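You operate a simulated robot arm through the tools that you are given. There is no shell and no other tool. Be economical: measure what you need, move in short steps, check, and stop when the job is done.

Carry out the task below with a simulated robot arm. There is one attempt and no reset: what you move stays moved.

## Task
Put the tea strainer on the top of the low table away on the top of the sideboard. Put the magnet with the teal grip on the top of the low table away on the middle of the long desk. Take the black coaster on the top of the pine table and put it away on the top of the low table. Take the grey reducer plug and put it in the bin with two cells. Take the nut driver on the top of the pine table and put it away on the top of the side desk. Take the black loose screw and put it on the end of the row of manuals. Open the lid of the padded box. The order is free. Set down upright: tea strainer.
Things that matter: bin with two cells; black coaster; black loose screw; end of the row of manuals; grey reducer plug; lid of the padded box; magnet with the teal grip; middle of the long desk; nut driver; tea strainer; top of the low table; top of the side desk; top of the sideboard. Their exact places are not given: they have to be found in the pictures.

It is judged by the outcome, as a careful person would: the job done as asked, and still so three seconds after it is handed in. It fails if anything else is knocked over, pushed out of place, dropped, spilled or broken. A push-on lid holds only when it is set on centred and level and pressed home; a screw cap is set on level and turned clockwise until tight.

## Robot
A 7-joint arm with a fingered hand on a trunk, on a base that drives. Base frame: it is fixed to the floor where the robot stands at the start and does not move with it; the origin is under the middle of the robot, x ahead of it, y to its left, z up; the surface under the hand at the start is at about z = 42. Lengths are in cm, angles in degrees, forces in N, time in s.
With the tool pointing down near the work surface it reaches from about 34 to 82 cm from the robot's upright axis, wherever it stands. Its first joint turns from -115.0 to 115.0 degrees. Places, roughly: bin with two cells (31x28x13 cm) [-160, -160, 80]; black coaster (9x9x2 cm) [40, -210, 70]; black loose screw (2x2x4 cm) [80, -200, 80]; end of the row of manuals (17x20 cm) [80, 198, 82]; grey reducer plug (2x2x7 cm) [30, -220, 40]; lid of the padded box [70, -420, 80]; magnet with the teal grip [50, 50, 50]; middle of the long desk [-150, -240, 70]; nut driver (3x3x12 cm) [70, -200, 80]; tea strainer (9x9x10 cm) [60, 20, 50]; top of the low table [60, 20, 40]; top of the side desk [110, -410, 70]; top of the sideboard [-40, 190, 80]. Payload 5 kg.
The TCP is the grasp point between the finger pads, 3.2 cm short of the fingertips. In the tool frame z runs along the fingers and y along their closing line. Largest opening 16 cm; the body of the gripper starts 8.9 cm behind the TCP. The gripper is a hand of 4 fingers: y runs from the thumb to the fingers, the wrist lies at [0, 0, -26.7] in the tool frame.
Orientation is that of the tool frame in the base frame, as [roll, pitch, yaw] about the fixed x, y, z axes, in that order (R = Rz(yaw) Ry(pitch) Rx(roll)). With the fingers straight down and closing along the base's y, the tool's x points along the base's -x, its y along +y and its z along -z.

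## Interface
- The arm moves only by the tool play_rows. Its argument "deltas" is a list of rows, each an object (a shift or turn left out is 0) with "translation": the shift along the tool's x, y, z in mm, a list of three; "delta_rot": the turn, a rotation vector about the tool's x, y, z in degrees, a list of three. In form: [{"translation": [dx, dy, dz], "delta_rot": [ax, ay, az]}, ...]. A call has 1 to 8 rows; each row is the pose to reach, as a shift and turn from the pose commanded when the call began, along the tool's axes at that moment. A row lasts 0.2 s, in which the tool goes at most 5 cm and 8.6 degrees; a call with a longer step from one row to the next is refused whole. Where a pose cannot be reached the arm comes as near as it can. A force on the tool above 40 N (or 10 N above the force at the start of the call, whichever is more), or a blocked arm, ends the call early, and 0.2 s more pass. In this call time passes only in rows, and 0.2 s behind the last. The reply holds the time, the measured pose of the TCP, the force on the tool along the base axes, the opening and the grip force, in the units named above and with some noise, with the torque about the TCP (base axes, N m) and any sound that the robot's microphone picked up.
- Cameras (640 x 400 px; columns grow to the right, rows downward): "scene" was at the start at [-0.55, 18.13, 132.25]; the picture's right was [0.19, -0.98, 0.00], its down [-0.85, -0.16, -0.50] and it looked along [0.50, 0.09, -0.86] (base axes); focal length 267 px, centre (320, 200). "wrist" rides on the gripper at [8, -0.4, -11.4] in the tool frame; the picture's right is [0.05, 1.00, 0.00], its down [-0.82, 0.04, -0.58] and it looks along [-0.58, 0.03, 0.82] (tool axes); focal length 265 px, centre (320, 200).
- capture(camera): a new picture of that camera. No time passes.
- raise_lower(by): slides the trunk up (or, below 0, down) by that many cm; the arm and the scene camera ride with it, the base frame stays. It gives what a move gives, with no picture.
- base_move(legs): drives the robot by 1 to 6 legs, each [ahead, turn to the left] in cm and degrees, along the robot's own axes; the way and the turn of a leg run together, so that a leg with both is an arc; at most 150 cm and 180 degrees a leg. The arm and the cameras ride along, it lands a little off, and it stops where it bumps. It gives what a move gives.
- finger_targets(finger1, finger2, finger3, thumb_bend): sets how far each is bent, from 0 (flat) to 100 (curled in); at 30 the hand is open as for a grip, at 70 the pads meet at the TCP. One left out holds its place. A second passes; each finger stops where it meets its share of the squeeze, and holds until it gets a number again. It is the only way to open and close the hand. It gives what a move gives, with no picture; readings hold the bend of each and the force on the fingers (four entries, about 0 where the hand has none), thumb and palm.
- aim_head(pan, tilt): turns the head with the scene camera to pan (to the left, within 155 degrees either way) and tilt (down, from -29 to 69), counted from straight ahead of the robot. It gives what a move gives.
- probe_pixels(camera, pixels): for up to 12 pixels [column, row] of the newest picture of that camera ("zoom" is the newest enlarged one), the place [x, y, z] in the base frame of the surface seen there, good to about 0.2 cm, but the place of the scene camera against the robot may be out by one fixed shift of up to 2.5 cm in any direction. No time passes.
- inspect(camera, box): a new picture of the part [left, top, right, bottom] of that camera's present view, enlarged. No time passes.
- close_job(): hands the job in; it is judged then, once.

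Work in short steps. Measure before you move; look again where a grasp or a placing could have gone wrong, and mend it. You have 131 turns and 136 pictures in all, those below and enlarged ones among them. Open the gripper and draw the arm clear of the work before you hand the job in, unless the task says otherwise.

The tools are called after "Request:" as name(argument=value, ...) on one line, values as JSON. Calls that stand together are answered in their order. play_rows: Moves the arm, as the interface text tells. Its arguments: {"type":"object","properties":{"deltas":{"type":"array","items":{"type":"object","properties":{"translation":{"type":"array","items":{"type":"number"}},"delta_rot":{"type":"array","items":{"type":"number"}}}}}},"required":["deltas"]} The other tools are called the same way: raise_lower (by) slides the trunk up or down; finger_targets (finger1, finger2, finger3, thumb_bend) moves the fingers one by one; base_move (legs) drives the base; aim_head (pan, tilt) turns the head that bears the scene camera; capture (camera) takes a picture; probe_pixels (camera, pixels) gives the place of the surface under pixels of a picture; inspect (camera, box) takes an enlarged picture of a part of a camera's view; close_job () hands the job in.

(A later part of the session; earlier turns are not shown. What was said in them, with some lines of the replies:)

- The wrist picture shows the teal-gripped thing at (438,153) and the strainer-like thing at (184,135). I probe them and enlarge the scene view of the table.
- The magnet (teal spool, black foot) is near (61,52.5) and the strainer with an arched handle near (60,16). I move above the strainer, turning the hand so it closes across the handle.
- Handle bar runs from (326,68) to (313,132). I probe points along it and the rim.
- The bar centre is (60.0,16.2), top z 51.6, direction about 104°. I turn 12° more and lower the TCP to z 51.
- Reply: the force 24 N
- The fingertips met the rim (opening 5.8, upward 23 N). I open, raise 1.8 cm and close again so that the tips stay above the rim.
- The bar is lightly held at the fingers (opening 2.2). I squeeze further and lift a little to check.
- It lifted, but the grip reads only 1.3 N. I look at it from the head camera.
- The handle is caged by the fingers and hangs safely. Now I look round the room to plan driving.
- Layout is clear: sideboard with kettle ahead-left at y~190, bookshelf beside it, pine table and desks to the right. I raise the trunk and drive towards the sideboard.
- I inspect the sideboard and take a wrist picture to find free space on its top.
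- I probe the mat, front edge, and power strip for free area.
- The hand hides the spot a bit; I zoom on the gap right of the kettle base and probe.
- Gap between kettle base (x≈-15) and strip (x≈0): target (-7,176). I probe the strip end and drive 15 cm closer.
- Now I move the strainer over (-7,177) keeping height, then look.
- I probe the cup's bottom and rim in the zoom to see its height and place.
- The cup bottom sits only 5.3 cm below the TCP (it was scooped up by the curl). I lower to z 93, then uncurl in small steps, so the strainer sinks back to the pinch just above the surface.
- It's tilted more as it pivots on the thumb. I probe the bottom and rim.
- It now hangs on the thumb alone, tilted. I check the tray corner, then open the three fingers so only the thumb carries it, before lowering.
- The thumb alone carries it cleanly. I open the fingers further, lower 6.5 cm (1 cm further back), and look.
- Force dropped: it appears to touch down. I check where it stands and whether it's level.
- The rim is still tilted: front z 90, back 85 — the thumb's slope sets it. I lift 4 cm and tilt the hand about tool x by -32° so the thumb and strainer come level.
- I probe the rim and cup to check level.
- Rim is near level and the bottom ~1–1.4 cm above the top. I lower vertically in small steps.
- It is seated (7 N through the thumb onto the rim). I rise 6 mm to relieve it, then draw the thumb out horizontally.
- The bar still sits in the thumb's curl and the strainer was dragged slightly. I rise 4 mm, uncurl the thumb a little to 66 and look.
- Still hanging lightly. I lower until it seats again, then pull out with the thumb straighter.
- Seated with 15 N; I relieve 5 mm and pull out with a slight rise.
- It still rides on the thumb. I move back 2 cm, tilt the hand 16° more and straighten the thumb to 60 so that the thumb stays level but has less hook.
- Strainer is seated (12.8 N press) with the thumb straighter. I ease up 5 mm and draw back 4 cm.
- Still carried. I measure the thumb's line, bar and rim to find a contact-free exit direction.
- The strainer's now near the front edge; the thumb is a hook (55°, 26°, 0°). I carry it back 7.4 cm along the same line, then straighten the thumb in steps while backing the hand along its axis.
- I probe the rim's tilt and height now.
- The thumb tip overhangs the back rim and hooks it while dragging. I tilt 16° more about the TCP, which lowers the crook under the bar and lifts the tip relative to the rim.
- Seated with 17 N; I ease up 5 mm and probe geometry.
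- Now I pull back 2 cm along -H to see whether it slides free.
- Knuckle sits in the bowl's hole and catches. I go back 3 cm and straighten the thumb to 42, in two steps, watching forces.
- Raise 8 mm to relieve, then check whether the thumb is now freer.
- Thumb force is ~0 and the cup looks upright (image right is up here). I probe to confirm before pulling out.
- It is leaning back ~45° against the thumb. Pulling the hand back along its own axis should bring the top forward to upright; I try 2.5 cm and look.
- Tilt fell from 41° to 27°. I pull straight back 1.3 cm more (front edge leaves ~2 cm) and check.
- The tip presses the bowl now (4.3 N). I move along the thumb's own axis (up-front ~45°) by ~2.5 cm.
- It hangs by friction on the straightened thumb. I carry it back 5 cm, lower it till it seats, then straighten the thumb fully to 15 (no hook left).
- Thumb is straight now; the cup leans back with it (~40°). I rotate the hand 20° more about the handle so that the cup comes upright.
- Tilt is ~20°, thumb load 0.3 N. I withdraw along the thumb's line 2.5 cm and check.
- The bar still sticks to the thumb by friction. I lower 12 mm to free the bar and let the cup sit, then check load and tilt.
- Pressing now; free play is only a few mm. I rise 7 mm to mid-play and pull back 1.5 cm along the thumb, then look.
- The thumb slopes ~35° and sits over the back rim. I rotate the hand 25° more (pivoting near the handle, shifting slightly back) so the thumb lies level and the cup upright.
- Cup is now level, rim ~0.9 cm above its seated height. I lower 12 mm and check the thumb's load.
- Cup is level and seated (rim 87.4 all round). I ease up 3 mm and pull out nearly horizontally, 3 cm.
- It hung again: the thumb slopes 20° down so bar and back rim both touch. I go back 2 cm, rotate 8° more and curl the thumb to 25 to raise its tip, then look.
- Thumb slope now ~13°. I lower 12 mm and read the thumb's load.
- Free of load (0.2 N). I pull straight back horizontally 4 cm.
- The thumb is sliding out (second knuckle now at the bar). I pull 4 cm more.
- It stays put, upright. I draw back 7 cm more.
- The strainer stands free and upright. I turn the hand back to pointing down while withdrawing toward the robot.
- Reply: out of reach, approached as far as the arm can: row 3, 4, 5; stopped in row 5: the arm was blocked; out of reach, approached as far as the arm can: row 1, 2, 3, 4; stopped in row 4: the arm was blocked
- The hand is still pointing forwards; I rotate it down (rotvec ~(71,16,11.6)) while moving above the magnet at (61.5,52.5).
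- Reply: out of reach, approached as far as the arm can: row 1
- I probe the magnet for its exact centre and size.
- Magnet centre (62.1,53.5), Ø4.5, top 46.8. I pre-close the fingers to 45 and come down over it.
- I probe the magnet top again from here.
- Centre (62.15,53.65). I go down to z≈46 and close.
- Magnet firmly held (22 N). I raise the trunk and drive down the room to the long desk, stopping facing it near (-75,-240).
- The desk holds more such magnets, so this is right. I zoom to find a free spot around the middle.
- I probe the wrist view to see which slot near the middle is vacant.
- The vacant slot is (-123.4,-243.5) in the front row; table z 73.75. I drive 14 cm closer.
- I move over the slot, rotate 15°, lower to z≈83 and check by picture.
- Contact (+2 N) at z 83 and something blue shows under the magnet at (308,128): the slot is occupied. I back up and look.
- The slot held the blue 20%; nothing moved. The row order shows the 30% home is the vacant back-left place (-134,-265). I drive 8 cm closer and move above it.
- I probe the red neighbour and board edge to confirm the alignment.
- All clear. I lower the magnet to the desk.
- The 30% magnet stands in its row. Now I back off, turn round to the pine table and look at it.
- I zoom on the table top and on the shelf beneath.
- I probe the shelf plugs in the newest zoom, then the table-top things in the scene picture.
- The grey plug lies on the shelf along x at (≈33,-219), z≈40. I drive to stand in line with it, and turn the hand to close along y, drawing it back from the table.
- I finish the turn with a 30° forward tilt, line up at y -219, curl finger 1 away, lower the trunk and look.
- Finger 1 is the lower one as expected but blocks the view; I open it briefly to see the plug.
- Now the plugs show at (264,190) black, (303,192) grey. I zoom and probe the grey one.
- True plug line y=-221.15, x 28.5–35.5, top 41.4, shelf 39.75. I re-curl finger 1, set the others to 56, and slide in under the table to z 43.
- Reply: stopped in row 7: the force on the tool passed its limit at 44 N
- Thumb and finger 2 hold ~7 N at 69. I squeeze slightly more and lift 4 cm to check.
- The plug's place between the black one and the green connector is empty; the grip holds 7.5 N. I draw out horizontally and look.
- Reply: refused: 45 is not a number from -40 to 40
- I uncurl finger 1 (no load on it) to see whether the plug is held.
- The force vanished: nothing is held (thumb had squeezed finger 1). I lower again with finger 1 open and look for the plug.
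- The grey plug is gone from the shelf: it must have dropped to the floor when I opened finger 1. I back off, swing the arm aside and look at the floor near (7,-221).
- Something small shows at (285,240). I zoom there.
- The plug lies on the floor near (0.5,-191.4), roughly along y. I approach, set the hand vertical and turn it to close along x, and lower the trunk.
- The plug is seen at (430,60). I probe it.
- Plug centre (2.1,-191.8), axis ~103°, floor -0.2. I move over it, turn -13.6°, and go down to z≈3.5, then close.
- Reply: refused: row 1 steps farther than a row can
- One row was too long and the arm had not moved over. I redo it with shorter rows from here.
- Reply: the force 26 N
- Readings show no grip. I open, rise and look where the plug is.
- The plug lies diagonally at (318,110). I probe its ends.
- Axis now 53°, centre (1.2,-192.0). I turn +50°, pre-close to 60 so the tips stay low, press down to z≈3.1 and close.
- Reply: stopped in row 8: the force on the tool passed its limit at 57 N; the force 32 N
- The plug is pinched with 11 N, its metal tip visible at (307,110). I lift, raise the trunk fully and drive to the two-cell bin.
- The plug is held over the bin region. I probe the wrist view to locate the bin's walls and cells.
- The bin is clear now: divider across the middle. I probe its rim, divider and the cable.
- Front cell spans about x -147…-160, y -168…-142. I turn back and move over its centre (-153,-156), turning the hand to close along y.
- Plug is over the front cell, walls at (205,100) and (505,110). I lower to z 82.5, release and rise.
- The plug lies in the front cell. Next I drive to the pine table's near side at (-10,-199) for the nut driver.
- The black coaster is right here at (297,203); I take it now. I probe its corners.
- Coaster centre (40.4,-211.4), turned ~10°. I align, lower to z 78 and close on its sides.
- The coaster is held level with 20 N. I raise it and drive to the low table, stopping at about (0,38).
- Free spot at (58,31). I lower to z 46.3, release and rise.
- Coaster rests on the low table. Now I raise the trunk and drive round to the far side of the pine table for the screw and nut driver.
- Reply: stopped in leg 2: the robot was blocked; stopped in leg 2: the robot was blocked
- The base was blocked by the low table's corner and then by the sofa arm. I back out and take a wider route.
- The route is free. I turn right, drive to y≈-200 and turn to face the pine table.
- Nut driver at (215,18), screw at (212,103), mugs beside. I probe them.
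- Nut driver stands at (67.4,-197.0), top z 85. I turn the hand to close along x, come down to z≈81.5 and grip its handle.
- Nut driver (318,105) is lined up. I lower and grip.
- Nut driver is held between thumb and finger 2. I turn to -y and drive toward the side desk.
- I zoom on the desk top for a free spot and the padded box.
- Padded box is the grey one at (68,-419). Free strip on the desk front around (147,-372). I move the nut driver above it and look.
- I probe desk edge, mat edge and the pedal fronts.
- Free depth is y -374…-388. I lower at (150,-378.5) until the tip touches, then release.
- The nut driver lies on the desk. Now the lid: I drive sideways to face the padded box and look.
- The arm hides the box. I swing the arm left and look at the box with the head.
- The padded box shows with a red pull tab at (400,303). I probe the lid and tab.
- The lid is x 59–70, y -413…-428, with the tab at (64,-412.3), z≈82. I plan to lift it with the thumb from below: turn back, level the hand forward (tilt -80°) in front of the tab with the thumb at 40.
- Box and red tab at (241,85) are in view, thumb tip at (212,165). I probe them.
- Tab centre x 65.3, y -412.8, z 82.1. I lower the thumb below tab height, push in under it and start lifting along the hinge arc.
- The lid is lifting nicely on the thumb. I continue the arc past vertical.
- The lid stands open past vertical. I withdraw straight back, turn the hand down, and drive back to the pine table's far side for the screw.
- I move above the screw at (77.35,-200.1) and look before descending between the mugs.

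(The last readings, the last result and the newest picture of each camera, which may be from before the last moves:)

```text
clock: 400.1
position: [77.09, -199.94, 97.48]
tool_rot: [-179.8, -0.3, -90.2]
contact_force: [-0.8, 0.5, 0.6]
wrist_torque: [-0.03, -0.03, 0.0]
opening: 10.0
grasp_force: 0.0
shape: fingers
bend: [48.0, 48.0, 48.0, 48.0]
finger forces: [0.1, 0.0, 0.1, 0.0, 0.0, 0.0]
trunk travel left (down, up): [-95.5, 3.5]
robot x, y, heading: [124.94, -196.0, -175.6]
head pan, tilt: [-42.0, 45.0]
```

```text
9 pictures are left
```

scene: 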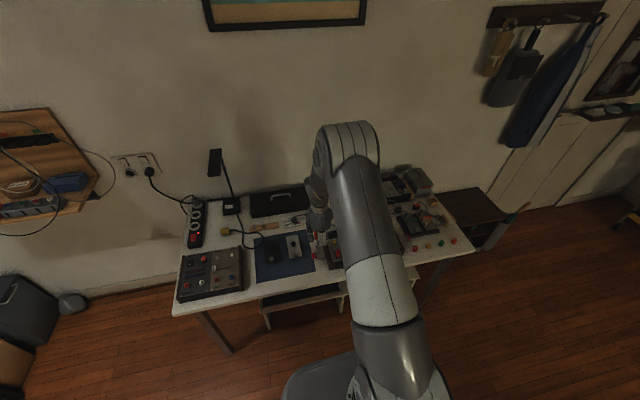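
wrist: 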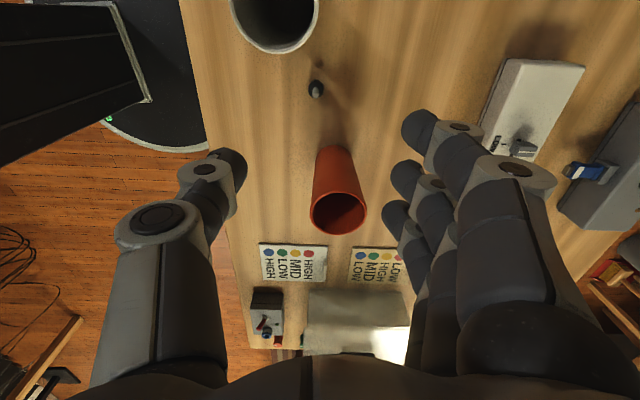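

The screw (316,88) is lined up between the mugs. I pre-close to 60, descend to z 77.8, grip and lift.

Request:
finger_targets(finger1=58, finger2=58, finger3=58, thumb_bend=58)

Request:
play_rows(deltas=[{"translation": [1, -2, 45]}, {"translation": [1, -2, 90]}, {"translation": [1, -2, 135]}, {"translation": [1, -2, 170]}, {"translation": [1, -2, 190]}, {"translation": [1, -2, 195]}])

Request:
finger_targets(finger1=74, finger2=74, finger3=74, thumb_bend=74)

Request:
play_rows(deltas=[{"translation": [0, 0, -45]}, {"translation": [0, 0, -90]}, {"translation": [0, 0, -135]}, {"translation": [0, 0, -180]}, {"translation": [0, 0, -200]}])

Request:
capture(camera="wrist")

```text
clock: 401.1
position: [77.22, -200.03, 97.64]
tool_rot: [-179.9, -0.3, -90.0]
contact_force: [0.6, 0.3, -0.3]
wrist_torque: [-0.01, 0.0, -0.01]
opening: 6.52
grasp_force: 0.0
shape: fingers
bend: [57.0, 57.0, 57.0, 57.0]
finger forces: [0.0, 0.0, 0.0, 0.1, 0.0, 0.1]
trunk travel left (down, up): [-95.5, 3.5]
robot x, y, heading: [124.79, -196.16, -175.8]
head pan, tilt: [-42.0, 45.0]
```

```text
clock: 402.5
position: [77.48, -200.28, 78.25]
tool_rot: [-179.9, -0.3, -90.0]
contact_force: [0.5, 0.0, 0.4]
wrist_torque: [0.01, -0.01, 0.05]
opening: 6.5
grasp_force: 0.1
shape: fingers
bend: [57.0, 57.0, 57.0, 57.0]
finger forces: [0.0, 0.1, 0.0, 0.1, 0.0, 0.1]
trunk travel left (down, up): [-95.5, 3.5]
robot x, y, heading: [125.33, -196.44, -175.7]
head pan, tilt: [-42.0, 45.0]
```

```text
clock: 403.5
position: [77.53, -200.26, 78.21]
tool_rot: [-179.9, -0.3, -90.1]
contact_force: [0.1, 0.8, 0.3]
wrist_torque: [-0.01, 0.01, 0.01]
opening: 1.91
grasp_force: 7.7
shape: fingers
bend: [74.0, 71.0, 74.0, 71.0]
finger forces: [0.0, 8.2, 0.0, 0.0, 7.6, 0.1]
trunk travel left (down, up): [-95.5, 3.5]
robot x, y, heading: [124.96, -196.01, -175.6]
head pan, tilt: [-42.0, 45.0]
```

```text
clock: 404.7
position: [77.61, -200.06, 98.31]
tool_rot: [-179.8, -0.3, -90.1]
contact_force: [0.1, -0.4, -0.6]
wrist_torque: [-0.04, -0.01, -0.01]
opening: 1.89
grasp_force: 7.6
shape: fingers
bend: [74.0, 71.0, 74.0, 71.0]
finger forces: [0.0, 8.1, 0.0, 0.0, 7.6, 0.0]
trunk travel left (down, up): [-95.5, 3.5]
robot x, y, heading: [125.02, -196.56, -175.6]
head pan, tilt: [-42.0, 45.0]
```

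```text
8 pictures are left
```

wrist: 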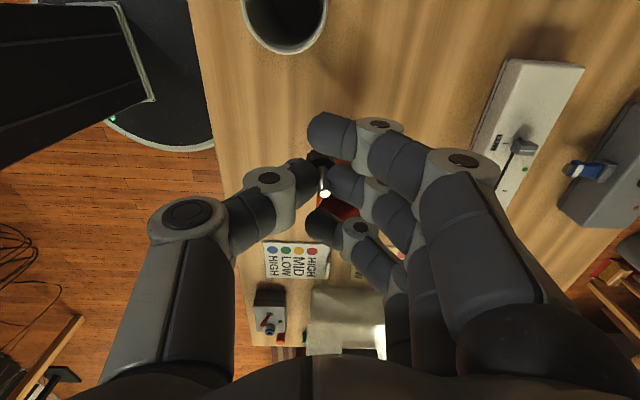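

The screw is held (8 N). I drive north along x≈135, then to the bookshelf facing +y, and look at it.

Request:
base_move(legs=[[0, -97.4], [150, 0], [150, 0], [5, 0], [0, 93], [56, 0]])

Request:
base_move(legs=[[0, -90]])

Request:
aim_head(pan=20, tilt=40)

Request:
capture(camera="scene")

```text
clock: 430.8
position: [30.23, 103.4, 98.29]
tool_rot: [-179.8, -0.2, -90.0]
contact_force: [-0.1, -0.8, 0.4]
wrist_torque: [-0.03, -0.03, -0.01]
opening: 1.86
grasp_force: 7.1
shape: fingers
bend: [74.0, 72.0, 74.0, 71.0]
finger forces: [0.1, 7.9, 0.1, 0.0, 6.6, 0.1]
trunk travel left (down, up): [-95.5, 3.5]
robot x, y, heading: [77.66, 106.91, -175.6]
head pan, tilt: [-42.0, 45.0]
```

```text
clock: 435.1
position: [74.95, 154.87, 98.34]
tool_rot: [180.0, -0.3, 178.6]
contact_force: [-0.1, -0.2, -0.7]
wrist_torque: [-0.01, 0.01, -0.03]
opening: 1.9
grasp_force: 7.2
shape: fingers
bend: [74.0, 72.0, 74.0, 71.0]
finger forces: [0.1, 7.9, 0.0, 0.0, 6.4, 0.1]
trunk travel left (down, up): [-95.5, 3.5]
robot x, y, heading: [78.15, 107.0, 93.4]
head pan, tilt: [-42.0, 45.0]
```

```text
clock: 436.4
position: [75.05, 154.95, 98.28]
tool_rot: [180.0, -0.3, 178.6]
contact_force: [0.5, 0.9, 0.3]
wrist_torque: [-0.02, 0.0, 0.01]
opening: 1.86
grasp_force: 7.0
shape: fingers
bend: [74.0, 72.0, 74.0, 71.0]
finger forces: [0.0, 7.9, 0.0, 0.1, 6.5, 0.0]
trunk travel left (down, up): [-95.5, 3.5]
robot x, y, heading: [77.91, 107.34, 93.0]
head pan, tilt: [20.0, 40.0]
```

```text
7 pictures are left
```

scene: 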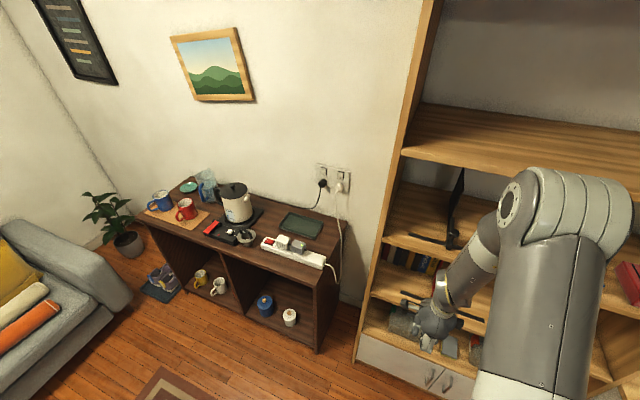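

The strainer still stands well. I probe the bookshelf around the manuals and zoom there.

Request:
probe_pixels(camera="scene", pixels=[[400, 255], [425, 262], [395, 285], [420, 295], [470, 305], [480, 320], [440, 245], [400, 240], [480, 290], [380, 290], [455, 250], [545, 300]])

Request:
inspect(camera="scene", box=[360, 200, 520, 350])

```text
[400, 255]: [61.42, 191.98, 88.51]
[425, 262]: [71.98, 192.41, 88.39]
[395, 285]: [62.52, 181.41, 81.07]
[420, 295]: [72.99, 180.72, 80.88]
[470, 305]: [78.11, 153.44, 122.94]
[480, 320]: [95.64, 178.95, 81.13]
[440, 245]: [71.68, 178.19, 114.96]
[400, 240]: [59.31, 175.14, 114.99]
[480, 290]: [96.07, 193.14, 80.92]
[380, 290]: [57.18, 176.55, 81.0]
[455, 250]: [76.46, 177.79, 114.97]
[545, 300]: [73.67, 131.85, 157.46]
```

```text
2.67 times, centred on (440, 275) of scene
```

zoom: 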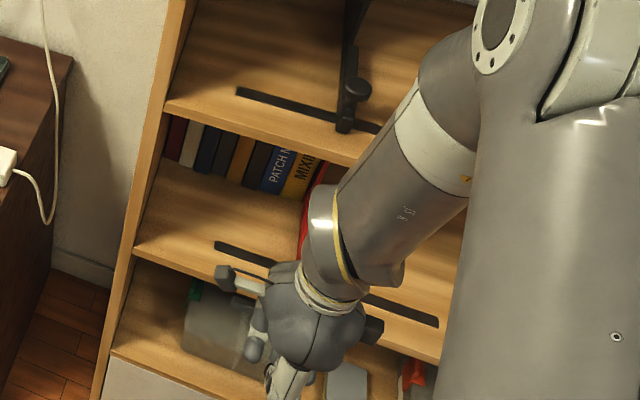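

Shelf surface ≈81.8, books end with a red bookend near x≈78; free spot right of it at (84.5,192). I tilt the hand 55° forward and line up at the shelf front.

Request:
play_rows(deltas=[{"translation": [-13, 19, 10], "delta_rot": [-7.9, 0, 0]}, {"translation": [-26, 38, 25], "delta_rot": [-15.7, 0, 0]}, {"translation": [-39, 57, 45], "delta_rot": [-23.6, 0, 0]}, {"translation": [-52, 76, 65], "delta_rot": [-31.4, 0, 0]}, {"translation": [-65, 95, 85], "delta_rot": [-39.3, 0, 0]}, {"translation": [-78, 114, 103], "delta_rot": [-47.1, 0, 0]}, {"translation": [-92, 130, 117], "delta_rot": [-55, 0, 0]}])

Request:
capture(camera="wrist")

Request:
inspect(camera="scene", box=[360, 200, 520, 350])

```text
clock: 438.0
position: [84.56, 167.68, 86.65]
tool_rot: [124.9, -0.4, 178.6]
contact_force: [0.8, 1.0, 0.3]
wrist_torque: [0.0, 0.0, 0.0]
opening: 1.87
grasp_force: 6.8
shape: fingers
bend: [74.0, 72.0, 74.0, 71.0]
finger forces: [0.0, 8.2, 0.0, 0.0, 6.7, 0.0]
trunk travel left (down, up): [-95.5, 3.5]
robot x, y, heading: [77.82, 107.72, 93.0]
head pan, tilt: [20.0, 40.0]
```

```text
5 pictures are left
```

wrist: 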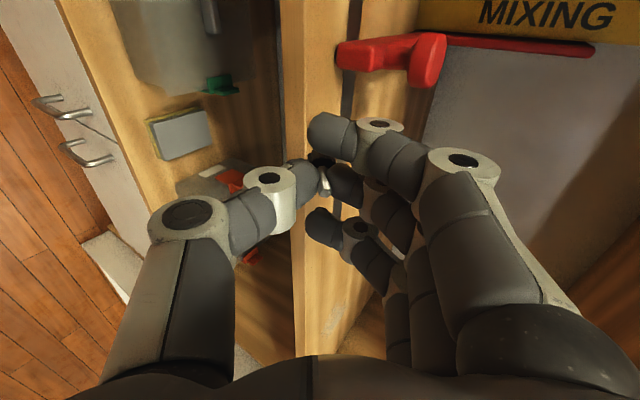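

```text
2.67 times, centred on (440, 275) of scene
5 turns are left
```

zoom: 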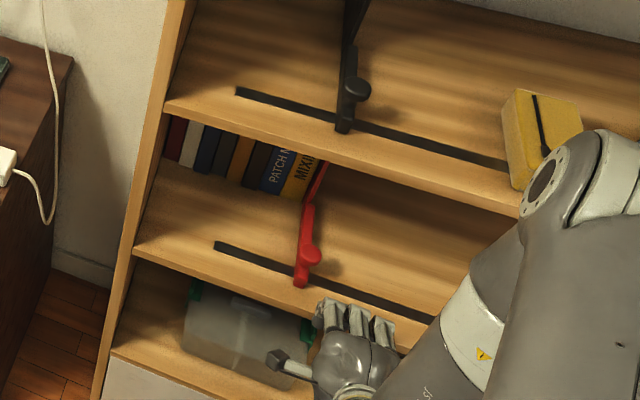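

5 turns remain. I go in over the shelf beside the red bookend, lower slightly, release the screw, and withdraw.

Request:
play_rows(deltas=[{"translation": [-5, 28, 40]}, {"translation": [-10, 56, 80]}, {"translation": [-10, 84, 120]}, {"translation": [-10, 109, 155]}, {"translation": [-10, 129, 184]}, {"translation": [-10, 123, 188]}])

Request:
finger_targets(finger1=60, finger2=60, finger3=60, thumb_bend=64)

Request:
capture(camera="wrist")

```text
clock: 439.4
position: [85.98, 190.29, 85.69]
tool_rot: [125.1, -0.2, 178.6]
contact_force: [0.2, -0.2, 0.6]
wrist_torque: [-0.1, 0.0, -0.03]
opening: 1.86
grasp_force: 8.2
shape: fingers
bend: [74.0, 72.0, 74.0, 71.0]
finger forces: [0.0, 8.1, 0.0, 0.0, 8.1, 0.1]
trunk travel left (down, up): [-95.5, 3.5]
robot x, y, heading: [78.01, 107.3, 93.1]
head pan, tilt: [20.0, 40.0]
```

```text
clock: 440.4
position: [85.95, 190.22, 85.83]
tool_rot: [125.0, -0.3, 178.6]
contact_force: [0.5, 3.0, 6.5]
wrist_torque: [0.15, -0.01, -0.03]
opening: 4.0
grasp_force: 3.5
shape: fingers
bend: [60.0, 60.0, 60.0, 66.0]
finger forces: [0.0, 0.4, 0.0, 0.0, 6.5, 0.0]
trunk travel left (down, up): [-95.5, 3.5]
robot x, y, heading: [78.0, 107.09, 93.1]
head pan, tilt: [20.0, 40.0]
```

```text
3 pictures are left
4 turns are left
```

wrist: 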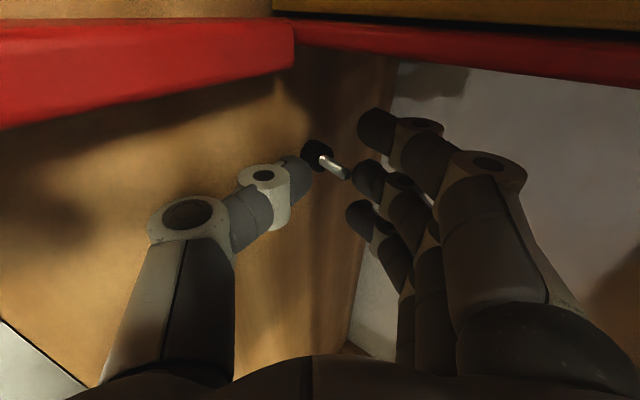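

The screw stands free on the shelf at (320,155). I open the fingers wider and withdraw straight back.

Request:
finger_targets(finger1=48, finger2=48, finger3=48)

Request:
play_rows(deltas=[{"translation": [0, -8, -16]}, {"translation": [0, -32, -55]}, {"translation": [0, -58, -92]}, {"translation": [0, -85, -130]}, {"translation": [0, -110, -165]}, {"translation": [0, -130, -200]}])

Request:
capture(camera="wrist")

```text
clock: 441.4
position: [85.94, 190.16, 85.74]
tool_rot: [125.1, -0.2, 178.5]
contact_force: [0.3, 1.5, 5.8]
wrist_torque: [0.17, -0.01, -0.03]
opening: 6.15
grasp_force: 3.2
shape: fingers
bend: [48.0, 48.0, 48.0, 66.0]
finger forces: [0.1, 0.0, 0.1, 0.0, 6.6, 0.0]
trunk travel left (down, up): [-95.5, 3.5]
robot x, y, heading: [77.97, 107.49, 93.3]
head pan, tilt: [20.0, 40.0]
```

```text
clock: 442.8
position: [85.45, 166.1, 86.6]
tool_rot: [125.1, -0.3, 178.7]
contact_force: [-0.1, -0.6, -0.6]
wrist_torque: [-0.01, -0.02, 0.0]
opening: 6.83
grasp_force: 0.0
shape: fingers
bend: [48.0, 48.0, 48.0, 64.0]
finger forces: [0.0, 0.1, 0.0, 0.1, 0.0, 0.0]
trunk travel left (down, up): [-95.5, 3.5]
robot x, y, heading: [77.61, 107.22, 93.3]
head pan, tilt: [20.0, 40.0]
```

```text
2 pictures are left
3 turns are left
```

wrist: 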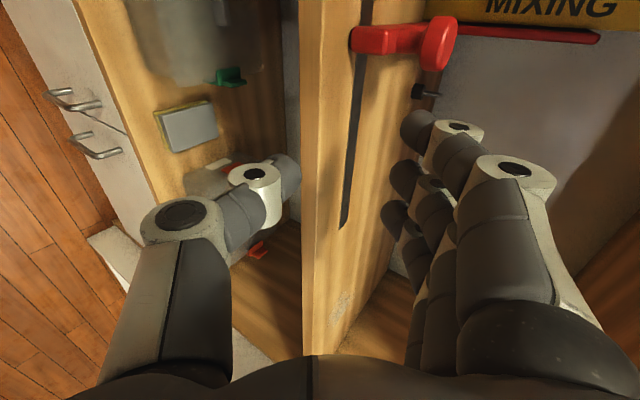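

The screw stands upright on the shelf beside the bookend at (420,90). I draw the robot back clear of the shelf and open the hand.

Request:
base_move(legs=[[-10, 0]])

Request:
finger_targets(finger1=30, finger2=30, finger3=30, thumb_bend=30)

```text
clock: 444.0
position: [85.69, 155.97, 86.69]
tool_rot: [125.1, -0.3, 178.7]
contact_force: [1.0, -0.5, 0.0]
wrist_torque: [-0.02, 0.07, 0.04]
opening: 6.83
grasp_force: 0.2
shape: fingers
bend: [48.0, 48.0, 48.0, 64.0]
finger forces: [0.0, 0.0, 0.1, 0.0, 0.0, 0.0]
trunk travel left (down, up): [-95.5, 3.5]
robot x, y, heading: [78.58, 96.95, 93.1]
head pan, tilt: [20.0, 40.0]
```

```text
clock: 445.0
position: [85.86, 155.92, 86.64]
tool_rot: [125.1, -0.3, 178.7]
contact_force: [0.6, -0.1, 0.2]
wrist_torque: [-0.03, -0.02, 0.0]
opening: 16.98
grasp_force: 0.1
shape: fingers
bend: [30.0, 30.0, 30.0, 30.0]
finger forces: [0.0, 0.0, 0.0, 0.0, 0.1, 0.0]
trunk travel left (down, up): [-95.5, 3.5]
robot x, y, heading: [78.41, 97.17, 93.4]
head pan, tilt: [20.0, 40.0]
2 turns are left
```

All items have been placed, the lid is open, and the arm is clear, so I hand in the job.

Request:
close_job()

```text
The job is handed in.
```

I did all seven parts of the task and handed the job in, but I dropped the grey reducer plug once along the way. It fell from about shelf height to the floor. I picked it up and put it in the front cell of the two-cell bin.

- **Base bumps:** The base stopped against obstacles twice, most likely the corner of the low table and the sofa arm. A later picture showed the things on the low table still in place. I did not check whether the sofa arm moved.
- **Magnet:** While placing it, I lightly touched another magnet on the long desk. It did not appear to move.
- **Nut driver:** It lies on its side near the front edge of the side desk. It was at rest when I left it.
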